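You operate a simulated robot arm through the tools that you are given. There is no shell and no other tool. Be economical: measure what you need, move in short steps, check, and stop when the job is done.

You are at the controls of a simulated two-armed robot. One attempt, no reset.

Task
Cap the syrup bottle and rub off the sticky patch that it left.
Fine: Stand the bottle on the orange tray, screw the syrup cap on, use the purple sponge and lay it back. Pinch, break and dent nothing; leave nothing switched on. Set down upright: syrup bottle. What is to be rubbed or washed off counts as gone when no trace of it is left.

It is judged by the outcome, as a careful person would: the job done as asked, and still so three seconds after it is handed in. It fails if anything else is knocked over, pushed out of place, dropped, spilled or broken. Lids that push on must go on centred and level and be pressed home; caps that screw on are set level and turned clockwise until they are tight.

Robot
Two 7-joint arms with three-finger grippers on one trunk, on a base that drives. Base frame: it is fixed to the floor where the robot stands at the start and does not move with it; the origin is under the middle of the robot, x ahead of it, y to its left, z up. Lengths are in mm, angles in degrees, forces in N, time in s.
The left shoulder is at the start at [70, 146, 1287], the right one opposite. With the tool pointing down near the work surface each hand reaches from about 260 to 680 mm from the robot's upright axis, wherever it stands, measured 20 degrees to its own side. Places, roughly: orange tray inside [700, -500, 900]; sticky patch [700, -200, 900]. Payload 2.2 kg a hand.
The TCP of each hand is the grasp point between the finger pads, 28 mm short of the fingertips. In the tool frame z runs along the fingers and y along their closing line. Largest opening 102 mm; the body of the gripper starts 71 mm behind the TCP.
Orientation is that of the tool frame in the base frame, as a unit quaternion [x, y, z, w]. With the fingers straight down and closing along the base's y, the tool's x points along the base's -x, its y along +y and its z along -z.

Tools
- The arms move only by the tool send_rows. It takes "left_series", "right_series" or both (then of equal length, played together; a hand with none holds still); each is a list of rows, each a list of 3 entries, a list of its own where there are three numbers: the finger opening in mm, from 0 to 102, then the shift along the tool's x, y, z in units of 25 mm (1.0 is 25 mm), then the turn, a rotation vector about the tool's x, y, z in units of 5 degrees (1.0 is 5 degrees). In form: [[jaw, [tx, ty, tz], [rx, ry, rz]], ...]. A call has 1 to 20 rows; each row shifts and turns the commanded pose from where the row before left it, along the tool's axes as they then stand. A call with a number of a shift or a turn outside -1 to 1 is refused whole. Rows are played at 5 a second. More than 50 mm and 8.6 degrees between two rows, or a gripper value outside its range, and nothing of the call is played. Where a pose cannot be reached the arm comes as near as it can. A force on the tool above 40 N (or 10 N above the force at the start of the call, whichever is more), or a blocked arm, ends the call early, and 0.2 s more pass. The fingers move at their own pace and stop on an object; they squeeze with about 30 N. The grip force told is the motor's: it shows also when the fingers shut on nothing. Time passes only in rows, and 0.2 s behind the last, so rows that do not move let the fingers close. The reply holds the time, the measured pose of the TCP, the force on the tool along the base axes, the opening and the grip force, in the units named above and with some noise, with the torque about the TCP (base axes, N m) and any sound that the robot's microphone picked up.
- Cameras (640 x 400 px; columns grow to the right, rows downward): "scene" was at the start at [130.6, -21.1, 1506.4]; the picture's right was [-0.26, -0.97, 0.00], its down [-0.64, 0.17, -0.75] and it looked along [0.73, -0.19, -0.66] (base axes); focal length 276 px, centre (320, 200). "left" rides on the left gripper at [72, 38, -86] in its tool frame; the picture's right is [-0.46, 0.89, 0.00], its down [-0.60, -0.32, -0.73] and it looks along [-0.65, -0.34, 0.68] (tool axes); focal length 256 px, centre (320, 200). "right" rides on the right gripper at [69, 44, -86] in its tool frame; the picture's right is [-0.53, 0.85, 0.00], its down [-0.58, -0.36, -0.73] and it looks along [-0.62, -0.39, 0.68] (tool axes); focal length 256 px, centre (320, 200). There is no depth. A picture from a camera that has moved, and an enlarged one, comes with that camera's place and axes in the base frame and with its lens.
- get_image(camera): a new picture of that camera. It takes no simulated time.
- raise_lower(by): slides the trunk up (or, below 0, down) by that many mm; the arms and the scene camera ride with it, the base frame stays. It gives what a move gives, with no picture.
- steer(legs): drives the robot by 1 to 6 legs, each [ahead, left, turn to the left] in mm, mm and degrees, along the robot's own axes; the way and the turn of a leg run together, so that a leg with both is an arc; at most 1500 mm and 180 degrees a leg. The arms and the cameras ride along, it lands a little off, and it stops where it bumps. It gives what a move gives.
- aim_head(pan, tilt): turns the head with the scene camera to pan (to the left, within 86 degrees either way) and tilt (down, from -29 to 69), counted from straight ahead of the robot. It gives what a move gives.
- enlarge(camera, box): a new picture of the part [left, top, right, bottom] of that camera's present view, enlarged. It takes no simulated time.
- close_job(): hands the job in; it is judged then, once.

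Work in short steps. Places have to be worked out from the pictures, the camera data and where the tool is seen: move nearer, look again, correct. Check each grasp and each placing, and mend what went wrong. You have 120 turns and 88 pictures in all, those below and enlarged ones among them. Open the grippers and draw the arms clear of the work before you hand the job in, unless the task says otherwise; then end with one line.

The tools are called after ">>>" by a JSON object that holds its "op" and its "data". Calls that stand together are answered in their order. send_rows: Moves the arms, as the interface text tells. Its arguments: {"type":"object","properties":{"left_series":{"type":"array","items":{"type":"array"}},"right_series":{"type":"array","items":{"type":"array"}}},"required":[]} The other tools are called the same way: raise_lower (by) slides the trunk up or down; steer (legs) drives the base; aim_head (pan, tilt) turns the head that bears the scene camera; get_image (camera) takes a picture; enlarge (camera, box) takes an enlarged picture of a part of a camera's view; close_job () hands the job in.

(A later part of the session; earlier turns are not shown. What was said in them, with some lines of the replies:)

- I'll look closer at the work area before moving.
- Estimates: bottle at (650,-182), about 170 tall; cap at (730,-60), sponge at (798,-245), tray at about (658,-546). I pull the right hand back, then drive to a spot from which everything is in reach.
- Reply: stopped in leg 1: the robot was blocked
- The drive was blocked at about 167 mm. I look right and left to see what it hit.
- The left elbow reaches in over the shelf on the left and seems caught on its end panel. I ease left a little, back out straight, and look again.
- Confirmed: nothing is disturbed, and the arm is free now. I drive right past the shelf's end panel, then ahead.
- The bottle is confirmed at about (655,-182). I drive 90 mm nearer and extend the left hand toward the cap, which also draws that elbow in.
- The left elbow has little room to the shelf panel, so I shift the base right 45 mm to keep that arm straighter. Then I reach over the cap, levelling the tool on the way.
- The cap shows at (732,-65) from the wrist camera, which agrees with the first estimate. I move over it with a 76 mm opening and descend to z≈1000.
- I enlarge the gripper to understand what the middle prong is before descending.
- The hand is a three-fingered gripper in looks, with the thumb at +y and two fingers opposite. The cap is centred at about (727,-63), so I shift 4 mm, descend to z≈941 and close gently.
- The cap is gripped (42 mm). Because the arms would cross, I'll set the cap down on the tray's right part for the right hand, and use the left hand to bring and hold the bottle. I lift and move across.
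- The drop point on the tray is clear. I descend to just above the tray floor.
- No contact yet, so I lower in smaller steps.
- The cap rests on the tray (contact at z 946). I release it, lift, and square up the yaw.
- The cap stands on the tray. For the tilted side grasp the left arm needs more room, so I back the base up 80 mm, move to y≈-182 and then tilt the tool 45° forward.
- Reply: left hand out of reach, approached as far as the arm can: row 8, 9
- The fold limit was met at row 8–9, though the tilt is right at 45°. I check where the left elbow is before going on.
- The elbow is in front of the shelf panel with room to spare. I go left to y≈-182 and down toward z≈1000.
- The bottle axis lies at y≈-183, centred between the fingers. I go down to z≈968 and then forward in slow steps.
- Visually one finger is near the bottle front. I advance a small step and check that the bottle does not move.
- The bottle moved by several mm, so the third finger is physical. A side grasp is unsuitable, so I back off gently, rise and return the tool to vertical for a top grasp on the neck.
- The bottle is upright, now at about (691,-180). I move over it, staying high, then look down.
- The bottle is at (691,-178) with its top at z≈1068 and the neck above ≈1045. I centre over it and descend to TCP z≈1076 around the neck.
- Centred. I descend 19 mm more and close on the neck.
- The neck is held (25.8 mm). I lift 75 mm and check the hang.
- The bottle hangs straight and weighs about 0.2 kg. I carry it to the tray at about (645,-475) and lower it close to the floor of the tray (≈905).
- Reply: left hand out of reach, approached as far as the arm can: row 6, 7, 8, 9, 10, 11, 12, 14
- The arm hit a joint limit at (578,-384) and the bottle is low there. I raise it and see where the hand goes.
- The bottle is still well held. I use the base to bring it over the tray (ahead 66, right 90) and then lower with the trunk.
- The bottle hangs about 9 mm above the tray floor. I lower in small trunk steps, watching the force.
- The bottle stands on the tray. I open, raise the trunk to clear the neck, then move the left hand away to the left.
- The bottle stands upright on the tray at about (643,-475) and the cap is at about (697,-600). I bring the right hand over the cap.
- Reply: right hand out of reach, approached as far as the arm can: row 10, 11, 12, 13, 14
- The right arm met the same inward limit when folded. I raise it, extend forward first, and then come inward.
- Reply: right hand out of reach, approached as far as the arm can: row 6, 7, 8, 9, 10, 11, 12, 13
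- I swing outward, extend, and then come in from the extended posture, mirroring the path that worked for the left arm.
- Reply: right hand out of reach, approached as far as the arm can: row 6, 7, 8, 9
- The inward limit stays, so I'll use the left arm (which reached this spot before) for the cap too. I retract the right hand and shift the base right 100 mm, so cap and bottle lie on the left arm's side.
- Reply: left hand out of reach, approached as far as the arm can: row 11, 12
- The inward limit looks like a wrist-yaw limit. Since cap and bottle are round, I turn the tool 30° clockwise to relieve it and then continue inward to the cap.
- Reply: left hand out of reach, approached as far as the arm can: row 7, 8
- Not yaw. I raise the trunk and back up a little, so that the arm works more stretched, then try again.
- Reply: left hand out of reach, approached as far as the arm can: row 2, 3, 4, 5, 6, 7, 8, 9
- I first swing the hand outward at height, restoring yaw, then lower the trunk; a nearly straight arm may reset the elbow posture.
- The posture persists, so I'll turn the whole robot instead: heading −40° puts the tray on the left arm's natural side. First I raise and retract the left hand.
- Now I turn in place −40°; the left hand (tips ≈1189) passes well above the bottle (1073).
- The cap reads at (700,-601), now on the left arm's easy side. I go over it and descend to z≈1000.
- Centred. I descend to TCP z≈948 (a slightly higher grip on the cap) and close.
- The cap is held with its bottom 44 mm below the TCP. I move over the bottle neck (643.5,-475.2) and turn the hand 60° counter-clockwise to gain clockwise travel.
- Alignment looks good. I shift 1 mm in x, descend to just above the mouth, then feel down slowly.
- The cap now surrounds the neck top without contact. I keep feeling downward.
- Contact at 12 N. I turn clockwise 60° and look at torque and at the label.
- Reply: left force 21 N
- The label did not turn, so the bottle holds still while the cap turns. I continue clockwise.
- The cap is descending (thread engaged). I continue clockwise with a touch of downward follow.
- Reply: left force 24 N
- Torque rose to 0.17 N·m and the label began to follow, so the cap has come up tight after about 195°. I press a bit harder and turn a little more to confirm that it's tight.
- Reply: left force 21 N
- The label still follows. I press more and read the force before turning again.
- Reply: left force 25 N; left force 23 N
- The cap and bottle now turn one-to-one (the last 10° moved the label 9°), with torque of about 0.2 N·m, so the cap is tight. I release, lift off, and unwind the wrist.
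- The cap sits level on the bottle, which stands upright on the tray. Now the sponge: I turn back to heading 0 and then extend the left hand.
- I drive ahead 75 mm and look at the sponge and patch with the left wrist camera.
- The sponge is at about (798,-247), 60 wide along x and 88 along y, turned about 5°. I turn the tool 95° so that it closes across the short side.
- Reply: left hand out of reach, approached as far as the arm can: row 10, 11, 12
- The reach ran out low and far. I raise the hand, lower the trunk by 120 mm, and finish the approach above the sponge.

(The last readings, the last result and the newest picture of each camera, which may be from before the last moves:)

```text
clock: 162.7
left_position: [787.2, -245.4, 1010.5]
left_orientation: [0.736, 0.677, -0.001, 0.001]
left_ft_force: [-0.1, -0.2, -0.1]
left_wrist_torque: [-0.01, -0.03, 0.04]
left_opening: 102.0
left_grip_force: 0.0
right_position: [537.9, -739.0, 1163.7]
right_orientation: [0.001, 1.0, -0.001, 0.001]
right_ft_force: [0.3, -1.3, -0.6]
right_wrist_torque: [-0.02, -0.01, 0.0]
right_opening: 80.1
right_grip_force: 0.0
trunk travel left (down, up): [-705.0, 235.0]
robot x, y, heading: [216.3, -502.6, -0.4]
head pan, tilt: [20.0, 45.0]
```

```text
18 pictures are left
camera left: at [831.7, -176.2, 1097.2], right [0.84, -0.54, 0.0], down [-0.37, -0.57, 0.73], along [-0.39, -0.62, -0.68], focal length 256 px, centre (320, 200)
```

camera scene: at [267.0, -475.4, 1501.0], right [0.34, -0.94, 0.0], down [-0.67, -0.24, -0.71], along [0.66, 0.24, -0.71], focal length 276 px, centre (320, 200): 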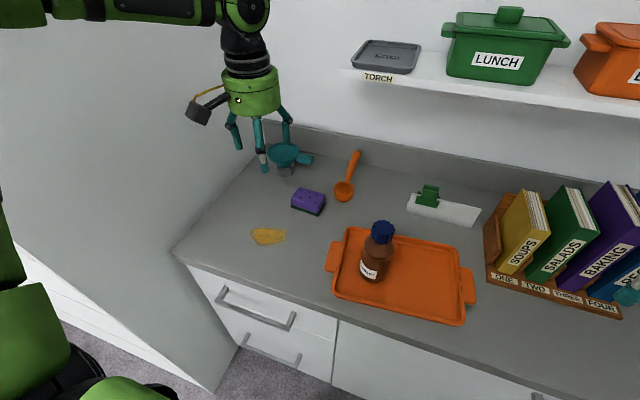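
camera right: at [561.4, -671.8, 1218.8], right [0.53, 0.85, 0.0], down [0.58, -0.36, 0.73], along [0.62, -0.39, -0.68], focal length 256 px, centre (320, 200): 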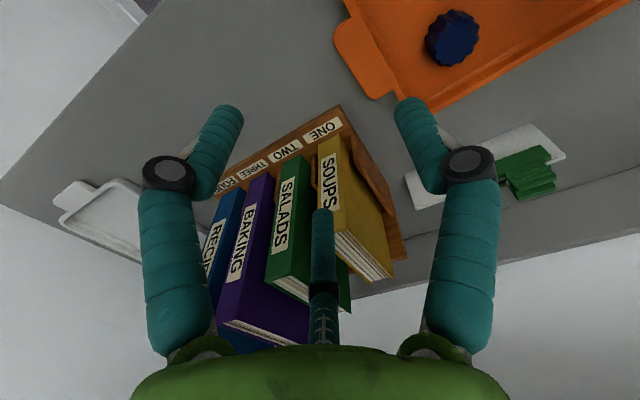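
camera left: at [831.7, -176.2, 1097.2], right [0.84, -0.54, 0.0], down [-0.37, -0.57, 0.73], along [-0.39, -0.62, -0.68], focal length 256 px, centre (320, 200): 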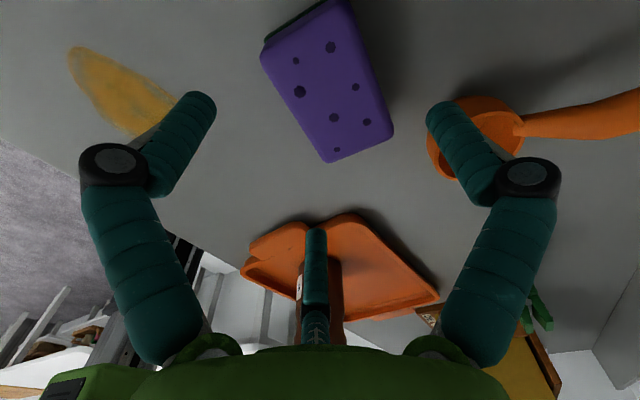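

The sponge is centred between the fingers. I descend to TCP z≈941 and close.

>>> {"op": "send_rows", "data": {"left_series": [[102, [0, 0, 0.9], [0, 0, 0]], [102, [0, 0, 0.9], [0, 0, 0]], [102, [0, 0, 0.5], [0, 0, 0]], [102, [0, 0, 0.48], [0, 0, 0]], [102, [0, 0, 0], [0, 0, 0]]]}}

>>> {"op": "send_rows", "data": {"left_series": [[80, [0, 0, 0], [0, 0, 0]], [60, [0, 0, 0], [0, 0, 0]], [50, [0, 0, 0], [0, 0, 0]], [50, [0, 0, 0], [0, 0, 0]]]}}

>>> {"op": "get_image", "data": {"camera": "left"}}

```text
clock: 163.9
left_position: [778.0, -242.5, 943.4]
left_orientation: [0.736, 0.677, 0.0, 0.002]
left_ft_force: [0.2, 0.5, -0.2]
left_wrist_torque: [-0.02, -0.02, 0.03]
left_opening: 102.3
left_grip_force: 0.0
left hand out of reach, approached as far as the arm can: row 3, 4
right_position: [538.3, -739.7, 1164.5]
right_orientation: [0.001, 1.0, -0.001, 0.002]
right_ft_force: [-0.2, -0.2, 0.1]
right_wrist_torque: [0.01, -0.03, 0.0]
right_opening: 80.2
right_grip_force: 0.0
trunk travel left (down, up): [-705.0, 235.0]
robot x, y, heading: [216.3, -502.6, -0.4]
head pan, tilt: [20.0, 45.0]
```

```text
clock: 164.9
left_position: [780.0, -242.4, 945.8]
left_orientation: [0.737, 0.676, 0.001, 0.003]
left_ft_force: [4.7, 1.5, 9.1]
left_wrist_torque: [0.1, -0.29, 0.14]
left_opening: 79.8
left_grip_force: 29.2
right_position: [538.4, -739.9, 1164.7]
right_orientation: [0.0, 1.0, 0.0, 0.002]
right_ft_force: [0.2, 1.0, 0.2]
right_wrist_torque: [0.0, 0.0, -0.03]
right_opening: 80.0
right_grip_force: 0.1
trunk travel left (down, up): [-705.0, 235.0]
robot x, y, heading: [213.6, -504.3, -0.2]
head pan, tilt: [20.0, 45.0]
```

```text
17 pictures are left
camera left: at [823.5, -172.9, 1032.7], right [0.84, -0.54, 0.01], down [-0.37, -0.57, 0.73], along [-0.39, -0.62, -0.68], focal length 256 px, centre (320, 200)
```

left: 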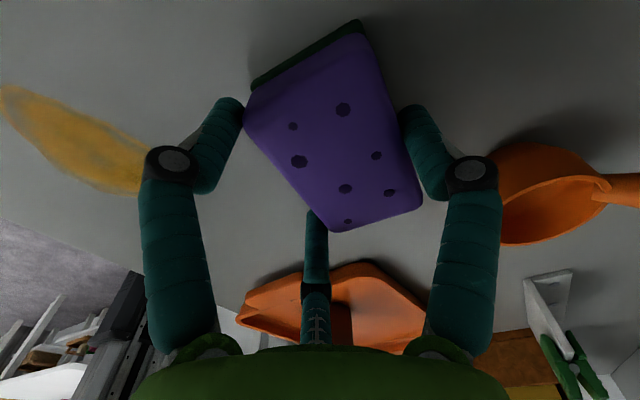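

The sponge is gripped (80 mm matches a three-finger hold on 60 mm). I lift it with the trunk and bring it over the patch, which spans about x 625–680 and y −130…−238.

>>> {"op": "raise_lower", "data": {"by": 40}}

>>> {"op": "send_rows", "data": {"left_series": [[50, [0.31, -0.997, 0], [0, 0, 0]], [50, [0.31, -0.997, 0], [0, 0, 0]], [50, [0.31, -0.997, 0], [0, 0, 0]], [50, [0.31, -0.997, 0], [0, 0, 0]], [50, [0.31, -0.997, 0], [0, 0, 0]], [50, [0.31, -0.997, 0], [0, 0, 0]], [50, [0, 0, 0], [0, 0, 0]]]}}

>>> {"op": "enlarge", "data": {"camera": "scene", "box": [160, 120, 420, 300]}}

```text
clock: 165.7
left_position: [778.5, -241.4, 981.4]
left_orientation: [0.736, 0.677, 0.0, 0.002]
left_ft_force: [0.3, 0.4, -0.5]
left_wrist_torque: [0.02, 0.01, -0.02]
left_opening: 80.0
left_grip_force: 30.4
right_position: [539.3, -739.5, 1203.4]
right_orientation: [0.0, 1.0, -0.002, 0.002]
right_ft_force: [-0.9, 0.9, -0.6]
right_wrist_torque: [0.02, 0.03, 0.0]
right_opening: 79.9
right_grip_force: 0.1
trunk travel left (down, up): [-745.0, 195.0]
robot x, y, heading: [220.2, -497.7, -0.2]
head pan, tilt: [20.0, 45.0]
```

```text
clock: 167.3
left_position: [633.9, -183.1, 983.0]
left_orientation: [0.736, 0.677, -0.001, 0.001]
left_ft_force: [0.2, 0.0, 0.1]
left_wrist_torque: [0.0, 0.03, 0.02]
left_opening: 79.5
left_grip_force: 29.8
right_position: [539.1, -739.7, 1204.5]
right_orientation: [0.001, 1.0, -0.001, 0.002]
right_ft_force: [0.4, -0.6, -0.1]
right_wrist_torque: [0.01, 0.0, -0.02]
right_opening: 79.9
right_grip_force: 0.0
trunk travel left (down, up): [-745.0, 195.0]
robot x, y, heading: [213.9, -503.8, -0.3]
head pan, tilt: [20.0, 45.0]
```

```text
2.22 times, centred on (290, 210) of scene
camera zoom: at [341.5, -475.8, 1421.0], right [0.34, -0.94, 0.0], down [-0.67, -0.24, -0.71], along [0.66, 0.24, -0.71], focal length 614 px, centre (387, 178)
```

zoom: 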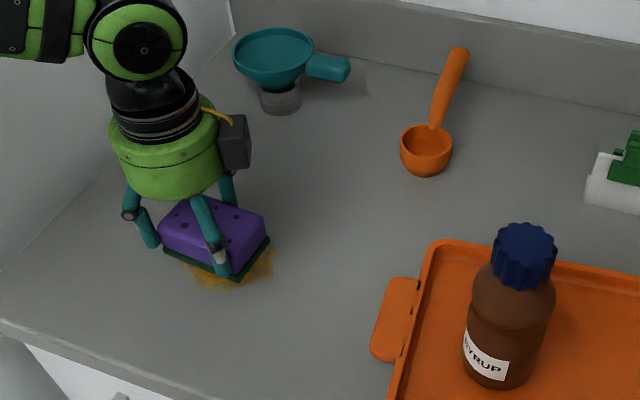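

The sponge is over the patch. I lower until it presses lightly.

>>> {"op": "send_rows", "data": {"left_series": [[50, [0, 0, 0.7], [0, 0, 0]], [50, [0, 0, 0.6], [0, 0, 0]], [50, [0, 0, 0.1], [0, 0, 0]], [50, [0, 0, 0], [0, 0, 0]]]}}

>>> {"op": "send_rows", "data": {"left_series": [[50, [0, 0, 0.1], [0, 0, 0]], [50, [0, 0, 0], [0, 0, 0]]]}}

```text
clock: 168.3
left_position: [634.1, -182.9, 949.2]
left_orientation: [0.736, 0.677, -0.001, 0.002]
left_ft_force: [0.0, 0.7, -0.2]
left_wrist_torque: [-0.01, -0.03, 0.05]
left_opening: 79.5
left_grip_force: 29.9
right_position: [539.5, -740.5, 1203.1]
right_orientation: [0.0, 1.0, -0.001, 0.002]
right_ft_force: [0.1, 0.7, 0.2]
right_wrist_torque: [0.02, -0.03, 0.0]
right_opening: 80.0
right_grip_force: 0.0
trunk travel left (down, up): [-745.0, 195.0]
robot x, y, heading: [213.2, -501.4, -0.2]
head pan, tilt: [20.0, 45.0]
```

```text
clock: 168.9
left_position: [634.5, -184.1, 945.3]
left_orientation: [0.736, 0.677, -0.001, 0.002]
left_ft_force: [0.3, 0.1, 0.1]
left_wrist_torque: [-0.02, 0.0, 0.0]
left_opening: 79.6
left_grip_force: 30.1
right_position: [539.2, -740.3, 1203.2]
right_orientation: [0.001, 1.0, -0.001, 0.002]
right_ft_force: [0.6, 0.6, 0.0]
right_wrist_torque: [-0.02, 0.0, 0.06]
right_opening: 80.0
right_grip_force: 0.1
trunk travel left (down, up): [-745.0, 195.0]
robot x, y, heading: [211.9, -502.0, -0.2]
head pan, tilt: [20.0, 45.0]
```

>>> {"op": "send_rows", "data": {"left_series": [[50, [0, 0, 0.1], [0, 0, 0]], [50, [0, 0, 0.08], [0, 0, 0]], [50, [0, 0, 0], [0, 0, 0]]]}}

```text
clock: 169.7
left_position: [633.9, -184.7, 944.6]
left_orientation: [0.736, 0.677, 0.003, 0.004]
left_ft_force: [2.4, 6.8, 29.1]
left_wrist_torque: [-0.11, 0.19, 0.03]
left_opening: 79.7
left_grip_force: 29.9
right_position: [536.9, -739.7, 1205.8]
right_orientation: [0.001, 1.0, 0.0, 0.002]
right_ft_force: [-0.8, 0.3, 0.1]
right_wrist_torque: [0.02, -0.04, 0.0]
right_opening: 80.1
right_grip_force: 0.1
trunk travel left (down, up): [-745.0, 195.0]
robot x, y, heading: [216.4, -500.3, -0.1]
head pan, tilt: [20.0, 45.0]
```

29 N is more than needed. I ease off 2.5 mm and rub back and forth along y, with a shift in x.

>>> {"op": "send_rows", "data": {"left_series": [[50, [0, 0, -0.1], [0, 0, 0]], [50, [0.7, 0, 0], [0, 0, 0]], [50, [0.7, 0, 0], [0, 0, 0]], [50, [-0.7, 0, 0], [0, 0, 0]], [50, [-0.7, 0, 0], [0, 0, 0]], [50, [-0.7, 0, 0], [0, 0, 0]], [50, [-0.7, 0, 0], [0, 0, 0]], [50, [0, 0.6, 0], [0, 0, 0]], [50, [0.7, 0, 0], [0, 0, 0]], [50, [0.7, 0, 0], [0, 0, 0]], [50, [0.7, 0, 0], [0, 0, 0]], [50, [0.7, 0, 0], [0, 0, 0]], [50, [0, -0.6, 0], [0, 0, 0]], [50, [0, -0.6, 0], [0, 0, 0]], [50, [-0.7, 0, 0], [0, 0, 0]], [50, [-0.7, 0, 0], [0, 0, 0]], [50, [-0.7, 0, 0], [0, 0, 0]], [50, [-0.7, 0, 0], [0, 0, 0]], [50, [0, 0.6, 0], [0, 0, 0]]]}}

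>>> {"op": "enlarge", "data": {"camera": "scene", "box": [160, 120, 420, 300]}}

```text
clock: 173.7
left_position: [616.8, -216.3, 944.6]
left_orientation: [0.735, 0.678, -0.002, -0.006]
left_ft_force: [-11.4, 7.3, 19.7]
left_wrist_torque: [-0.51, -0.27, -0.15]
left_opening: 79.6
left_grip_force: 30.2
right_position: [536.5, -739.0, 1204.8]
right_orientation: [-0.001, 1.0, 0.0, 0.003]
right_ft_force: [-0.2, 0.5, -0.2]
right_wrist_torque: [0.0, 0.06, 0.0]
right_opening: 80.0
right_grip_force: 0.1
trunk travel left (down, up): [-745.0, 195.0]
robot x, y, heading: [216.1, -505.0, -0.1]
head pan, tilt: [20.0, 45.0]
stopped in row 19 (left hand): the force on the tool passed its limit at 43 N (the readings are from after the stop); the commanded pose is now the measured one
```

```text
2.22 times, centred on (290, 210) of scene
camera zoom: at [337.3, -475.8, 1421.3], right [0.34, -0.94, 0.0], down [-0.66, -0.24, -0.71], along [0.67, 0.24, -0.71], focal length 614 px, centre (387, 178)
```

zoom: 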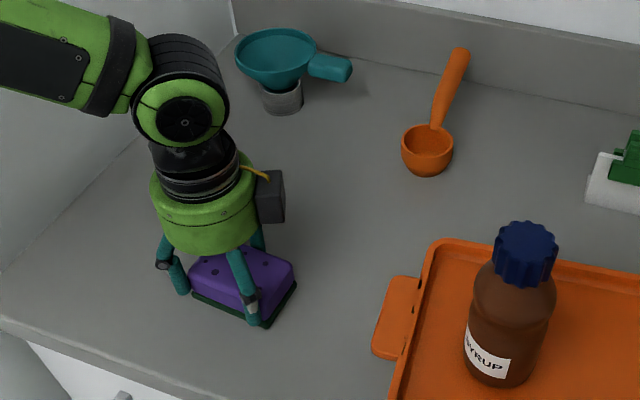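

Most of the patch is gone. I lift the sponge and move it aside to see what remains.

>>> {"op": "send_rows", "data": {"left_series": [[50, [0, 0, -0.8], [0, 0, 0]], [50, [0, 0, -0.8], [0, 0, 0]], [50, [0, 1, 0], [0, 0, 0]], [50, [0, 1, 0], [0, 0, 0]], [50, [0, 1, 0], [0, 0, 0]], [50, [0, 1, 0], [0, 0, 0]], [50, [0, 1, 0], [0, 0, 0]], [50, [0, 0, 0], [0, 0, 0]]]}}

>>> {"op": "enlarge", "data": {"camera": "scene", "box": [160, 170, 330, 290]}}

```text
clock: 175.4
left_position: [743.8, -225.6, 981.4]
left_orientation: [0.735, 0.678, -0.003, -0.003]
left_ft_force: [-0.5, 0.0, -1.3]
left_wrist_torque: [0.01, 0.0, 0.0]
left_opening: 79.5
left_grip_force: 30.4
right_position: [538.4, -740.1, 1205.0]
right_orientation: [0.001, 1.0, 0.0, 0.001]
right_ft_force: [0.0, 0.1, -0.3]
right_wrist_torque: [-0.01, 0.02, 0.0]
right_opening: 80.0
right_grip_force: 0.1
trunk travel left (down, up): [-745.0, 195.0]
robot x, y, heading: [218.8, -502.2, -0.1]
head pan, tilt: [20.0, 45.0]
```

```text
3.33 times, centred on (245, 230) of scene
camera zoom: at [340.0, -475.0, 1421.1], right [0.34, -0.94, 0.0], down [-0.66, -0.24, -0.71], along [0.67, 0.24, -0.71], focal length 920 px, centre (570, 100)
```

zoom: 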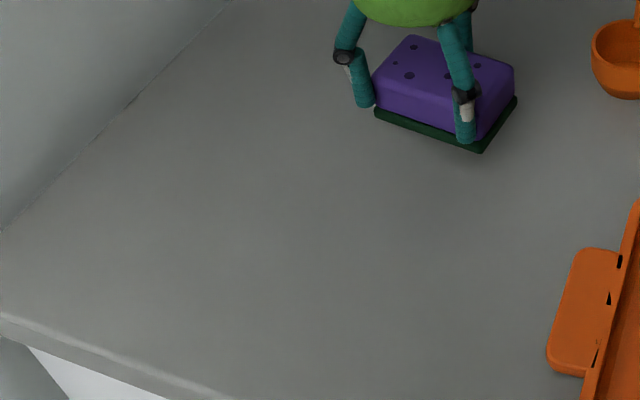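

No trace of the patch remains. I bring the sponge back to its place (TCP 780,−242) and lower with the trunk.

>>> {"op": "send_rows", "data": {"left_series": [[50, [-0.27, 0.75, 0], [0, 0, 0]], [50, [-0.26, 0.74, 0], [0, 0, 0]], [50, [0, 0, 0], [0, 0, 0]]]}}

>>> {"op": "raise_lower", "data": {"by": -32}}

```text
clock: 176.2
left_position: [775.5, -240.7, 982.7]
left_orientation: [0.735, 0.678, -0.003, -0.004]
left_ft_force: [0.1, 0.3, 0.2]
left_wrist_torque: [0.02, 0.0, -0.02]
left_opening: 79.7
left_grip_force: 30.2
left hand out of reach, approached as far as the arm can: row 2
right_position: [537.8, -739.2, 1203.7]
right_orientation: [0.0, 1.0, 0.0, 0.001]
right_ft_force: [0.3, -0.1, 0.7]
right_wrist_torque: [0.02, 0.01, 0.01]
right_opening: 80.2
right_grip_force: 0.0
trunk travel left (down, up): [-745.0, 195.0]
robot x, y, heading: [210.7, -503.0, -0.3]
head pan, tilt: [20.0, 45.0]
```

```text
clock: 177.0
left_position: [776.2, -241.1, 951.0]
left_orientation: [0.735, 0.678, -0.003, -0.003]
left_ft_force: [0.2, 0.4, 0.5]
left_wrist_torque: [-0.01, 0.0, 0.02]
left_opening: 79.7
left_grip_force: 29.6
right_position: [539.0, -739.1, 1172.0]
right_orientation: [0.0, 1.0, -0.001, 0.001]
right_ft_force: [-0.1, 0.9, -0.3]
right_wrist_torque: [0.01, 0.0, 0.02]
right_opening: 79.8
right_grip_force: 0.0
trunk travel left (down, up): [-713.0, 227.0]
robot x, y, heading: [217.7, -508.1, 0.2]
head pan, tilt: [20.0, 45.0]
```

>>> {"op": "send_rows", "data": {"left_series": [[50, [-0.03, 0.16, 0], [0, 0, 0]], [50, [0, 0, 0], [0, 0, 0]]]}}

>>> {"op": "raise_lower", "data": {"by": -5}}

>>> {"op": "raise_lower", "data": {"by": -2}}

```text
clock: 177.6
left_position: [775.6, -240.8, 950.7]
left_orientation: [0.735, 0.678, -0.003, -0.003]
left_ft_force: [0.2, 0.4, -0.8]
left_wrist_torque: [-0.06, -0.03, -0.03]
left_opening: 79.7
left_grip_force: 30.4
left hand out of reach, approached as far as the arm can: row 1
right_position: [539.0, -739.1, 1171.3]
right_orientation: [0.0, 1.0, -0.001, 0.002]
right_ft_force: [0.4, 0.6, 0.2]
right_wrist_torque: [0.0, -0.01, -0.03]
right_opening: 79.8
right_grip_force: 0.1
trunk travel left (down, up): [-713.0, 227.0]
robot x, y, heading: [216.7, -504.9, 0.1]
head pan, tilt: [20.0, 45.0]
```

```text
clock: 178.2
left_position: [775.9, -240.8, 945.4]
left_orientation: [0.734, 0.679, -0.003, -0.003]
left_ft_force: [-0.5, 0.1, 0.0]
left_wrist_torque: [0.01, 0.05, 0.02]
left_opening: 79.5
left_grip_force: 29.6
right_position: [539.2, -739.0, 1167.4]
right_orientation: [0.0, 1.0, -0.001, 0.002]
right_ft_force: [-0.2, 0.1, 0.0]
right_wrist_torque: [0.0, 0.01, 0.0]
right_opening: 80.2
right_grip_force: 0.1
trunk travel left (down, up): [-708.0, 232.0]
robot x, y, heading: [217.2, -500.9, -0.1]
head pan, tilt: [20.0, 45.0]
```

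```text
clock: 178.7
left_position: [775.2, -240.0, 944.9]
left_orientation: [0.735, 0.678, -0.002, -0.003]
left_ft_force: [-1.6, 0.9, 3.4]
left_wrist_torque: [-0.07, -0.13, 0.04]
left_opening: 79.5
left_grip_force: 30.4
right_position: [539.2, -739.8, 1165.5]
right_orientation: [0.0, 1.0, -0.001, 0.002]
right_ft_force: [-0.7, -0.4, -0.3]
right_wrist_torque: [-0.02, 0.01, 0.03]
right_opening: 79.8
right_grip_force: 0.1
trunk travel left (down, up): [-706.0, 234.0]
robot x, y, heading: [214.3, -501.8, -0.4]
head pan, tilt: [20.0, 45.0]
```

The sponge touches the counter, within about 5 mm of its place. I open and raise the trunk clear.

>>> {"op": "send_rows", "data": {"left_series": [[90, [0, 0, 0], [0, 0, 0]], [102, [0, 0, 0], [0, 0, 0]], [102, [0, 0, 0], [0, 0, 0]]]}}

>>> {"op": "raise_lower", "data": {"by": 180}}

>>> {"op": "send_rows", "data": {"left_series": [[102, [0, -1, -0.8], [0, 0, 0]], [102, [0, -1, -0.8], [0, 0, 0]], [102, [0, -1, -0.8], [0, 0, 0]], [102, [0, -1, 0], [0, 0, 0]], [102, [0, -1, 0], [0, 0, 0]], [102, [0, -1, 0], [0, 0, 0]]]}}

>>> {"op": "get_image", "data": {"camera": "scene"}}

```text
clock: 179.5
left_position: [775.9, -241.1, 943.8]
left_orientation: [0.736, 0.677, -0.003, -0.003]
left_ft_force: [0.2, 0.4, 0.1]
left_wrist_torque: [-0.02, 0.01, 0.0]
left_opening: 101.8
left_grip_force: 0.0
right_position: [538.2, -739.5, 1164.1]
right_orientation: [0.001, 1.0, -0.001, 0.002]
right_ft_force: [0.1, 0.9, 0.2]
right_wrist_torque: [0.02, 0.01, 0.02]
right_opening: 80.0
right_grip_force: 0.1
trunk travel left (down, up): [-706.0, 234.0]
robot x, y, heading: [212.8, -503.2, -0.1]
head pan, tilt: [20.0, 45.0]
```

```text
clock: 181.5
left_position: [775.3, -242.1, 1122.7]
left_orientation: [0.735, 0.678, -0.003, -0.004]
left_ft_force: [0.7, 0.0, 0.2]
left_wrist_torque: [0.01, -0.02, 0.01]
left_opening: 101.9
left_grip_force: 0.1
right_position: [538.2, -740.3, 1344.6]
right_orientation: [0.0, 1.0, -0.001, 0.001]
right_ft_force: [0.1, 0.2, -0.6]
right_wrist_torque: [-0.01, 0.0, -0.01]
right_opening: 80.0
right_grip_force: 0.0
trunk travel left (down, up): [-886.0, 54.0]
robot x, y, heading: [214.7, -500.7, -0.1]
head pan, tilt: [20.0, 45.0]
```

```text
clock: 182.9
left_position: [624.7, -226.9, 1186.4]
left_orientation: [0.736, 0.677, -0.003, -0.002]
left_ft_force: [-0.8, 0.5, 0.0]
left_wrist_torque: [0.07, -0.02, -0.02]
left_opening: 101.8
left_grip_force: 0.0
right_position: [538.6, -738.5, 1344.8]
right_orientation: [-0.001, 1.0, 0.0, 0.003]
right_ft_force: [-0.8, -0.8, -1.1]
right_wrist_torque: [0.01, -0.01, -0.03]
right_opening: 80.0
right_grip_force: 0.1
trunk travel left (down, up): [-886.0, 54.0]
robot x, y, heading: [214.8, -504.8, 0.0]
head pan, tilt: [20.0, 45.0]
```

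```text
13 pictures are left
camera scene: at [339.1, -475.0, 1562.2], right [0.34, -0.94, 0.0], down [-0.66, -0.24, -0.71], along [0.67, 0.24, -0.71], focal length 276 px, centre (320, 200)
```

scene: 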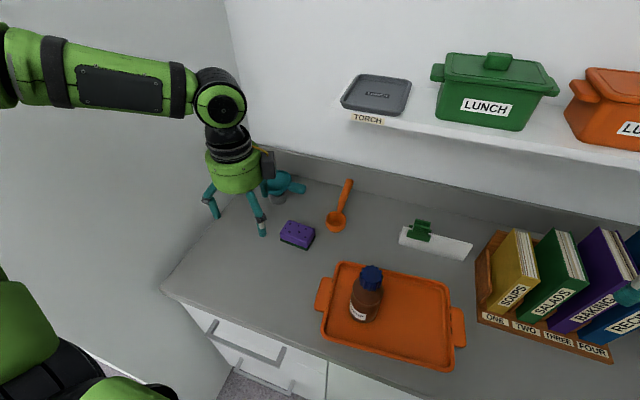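

I inspect the patch area, the sponge and the capped bottle up close.

>>> {"op": "enlarge", "data": {"camera": "scene", "box": [150, 200, 330, 320]}}

>>> {"op": "enlarge", "data": {"camera": "scene", "box": [325, 250, 415, 340]}}

```text
3.33 times, centred on (240, 260) of scene
camera zoom: at [339.1, -475.0, 1562.2], right [0.34, -0.94, 0.0], down [-0.66, -0.24, -0.71], along [0.67, 0.24, -0.71], focal length 920 px, centre (587, 0)
```

zoom: 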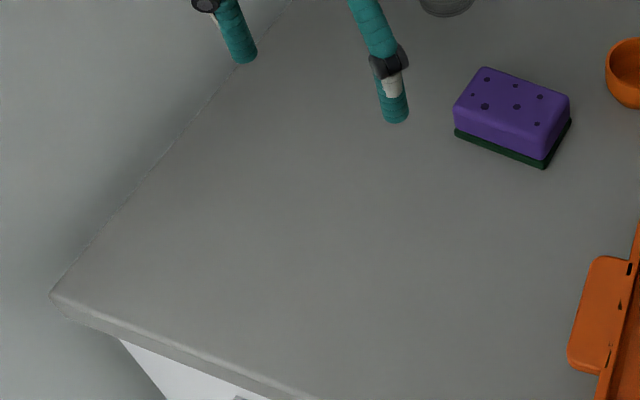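

```text
4.44 times, centred on (370, 295) of scene
camera zoom: at [339.1, -475.0, 1562.2], right [0.34, -0.94, 0.0], down [-0.66, -0.24, -0.71], along [0.67, 0.24, -0.71], focal length 1227 px, centre (98, -222)
```

zoom: 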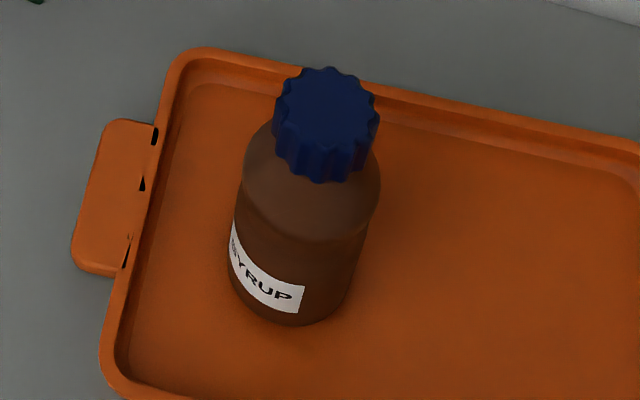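

The patch is gone, the sponge is back, and the cap is seated level. I back the robot away so that the arms are clear of the work.

>>> {"op": "steer", "data": {"legs": [[-180, 0, 0]]}}

>>> {"op": "get_image", "data": {"camera": "scene"}}

```text
clock: 184.4
left_position: [450.9, -227.5, 1182.6]
left_orientation: [0.735, 0.679, -0.004, -0.004]
left_ft_force: [0.0, 0.2, -0.9]
left_wrist_torque: [0.03, 0.04, 0.0]
left_opening: 102.1
left_grip_force: 0.1
right_position: [364.4, -738.4, 1342.7]
right_orientation: [0.0, 1.0, -0.001, 0.0]
right_ft_force: [0.7, -0.2, -0.4]
right_wrist_torque: [0.01, 0.08, 0.04]
right_opening: 80.1
right_grip_force: 0.1
trunk travel left (down, up): [-886.0, 54.0]
robot x, y, heading: [39.9, -503.2, 0.1]
head pan, tilt: [20.0, 45.0]
```

```text
10 pictures are left
camera scene: at [167.0, -474.9, 1561.5], right [0.34, -0.94, 0.0], down [-0.67, -0.24, -0.7], along [0.66, 0.24, -0.71], focal length 276 px, centre (320, 200)
```

scene: 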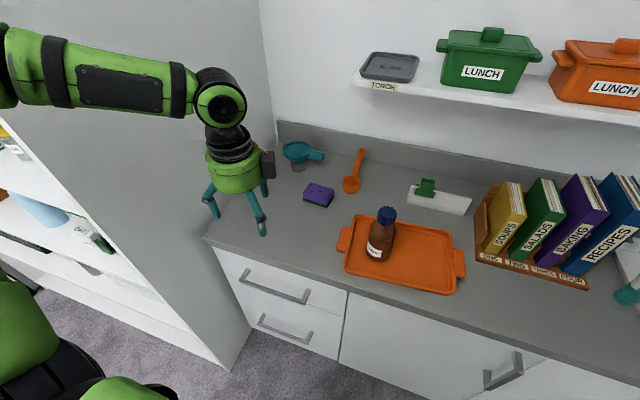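

Everything is in place, the arms are clear and both grippers are open, so I hand the job in.

>>> {"op": "close_job", "data": {}}

```text
The job is handed in.
```

The syrup bottle is capped and upright on the orange tray, no trace of the sticky patch shows on the counter, and the purple sponge is back within about 5 mm of where it was. I judged the cap tight because the bottle began turning with it at about 0.2 N·m; I could not hold the bottle still to tighten it further.
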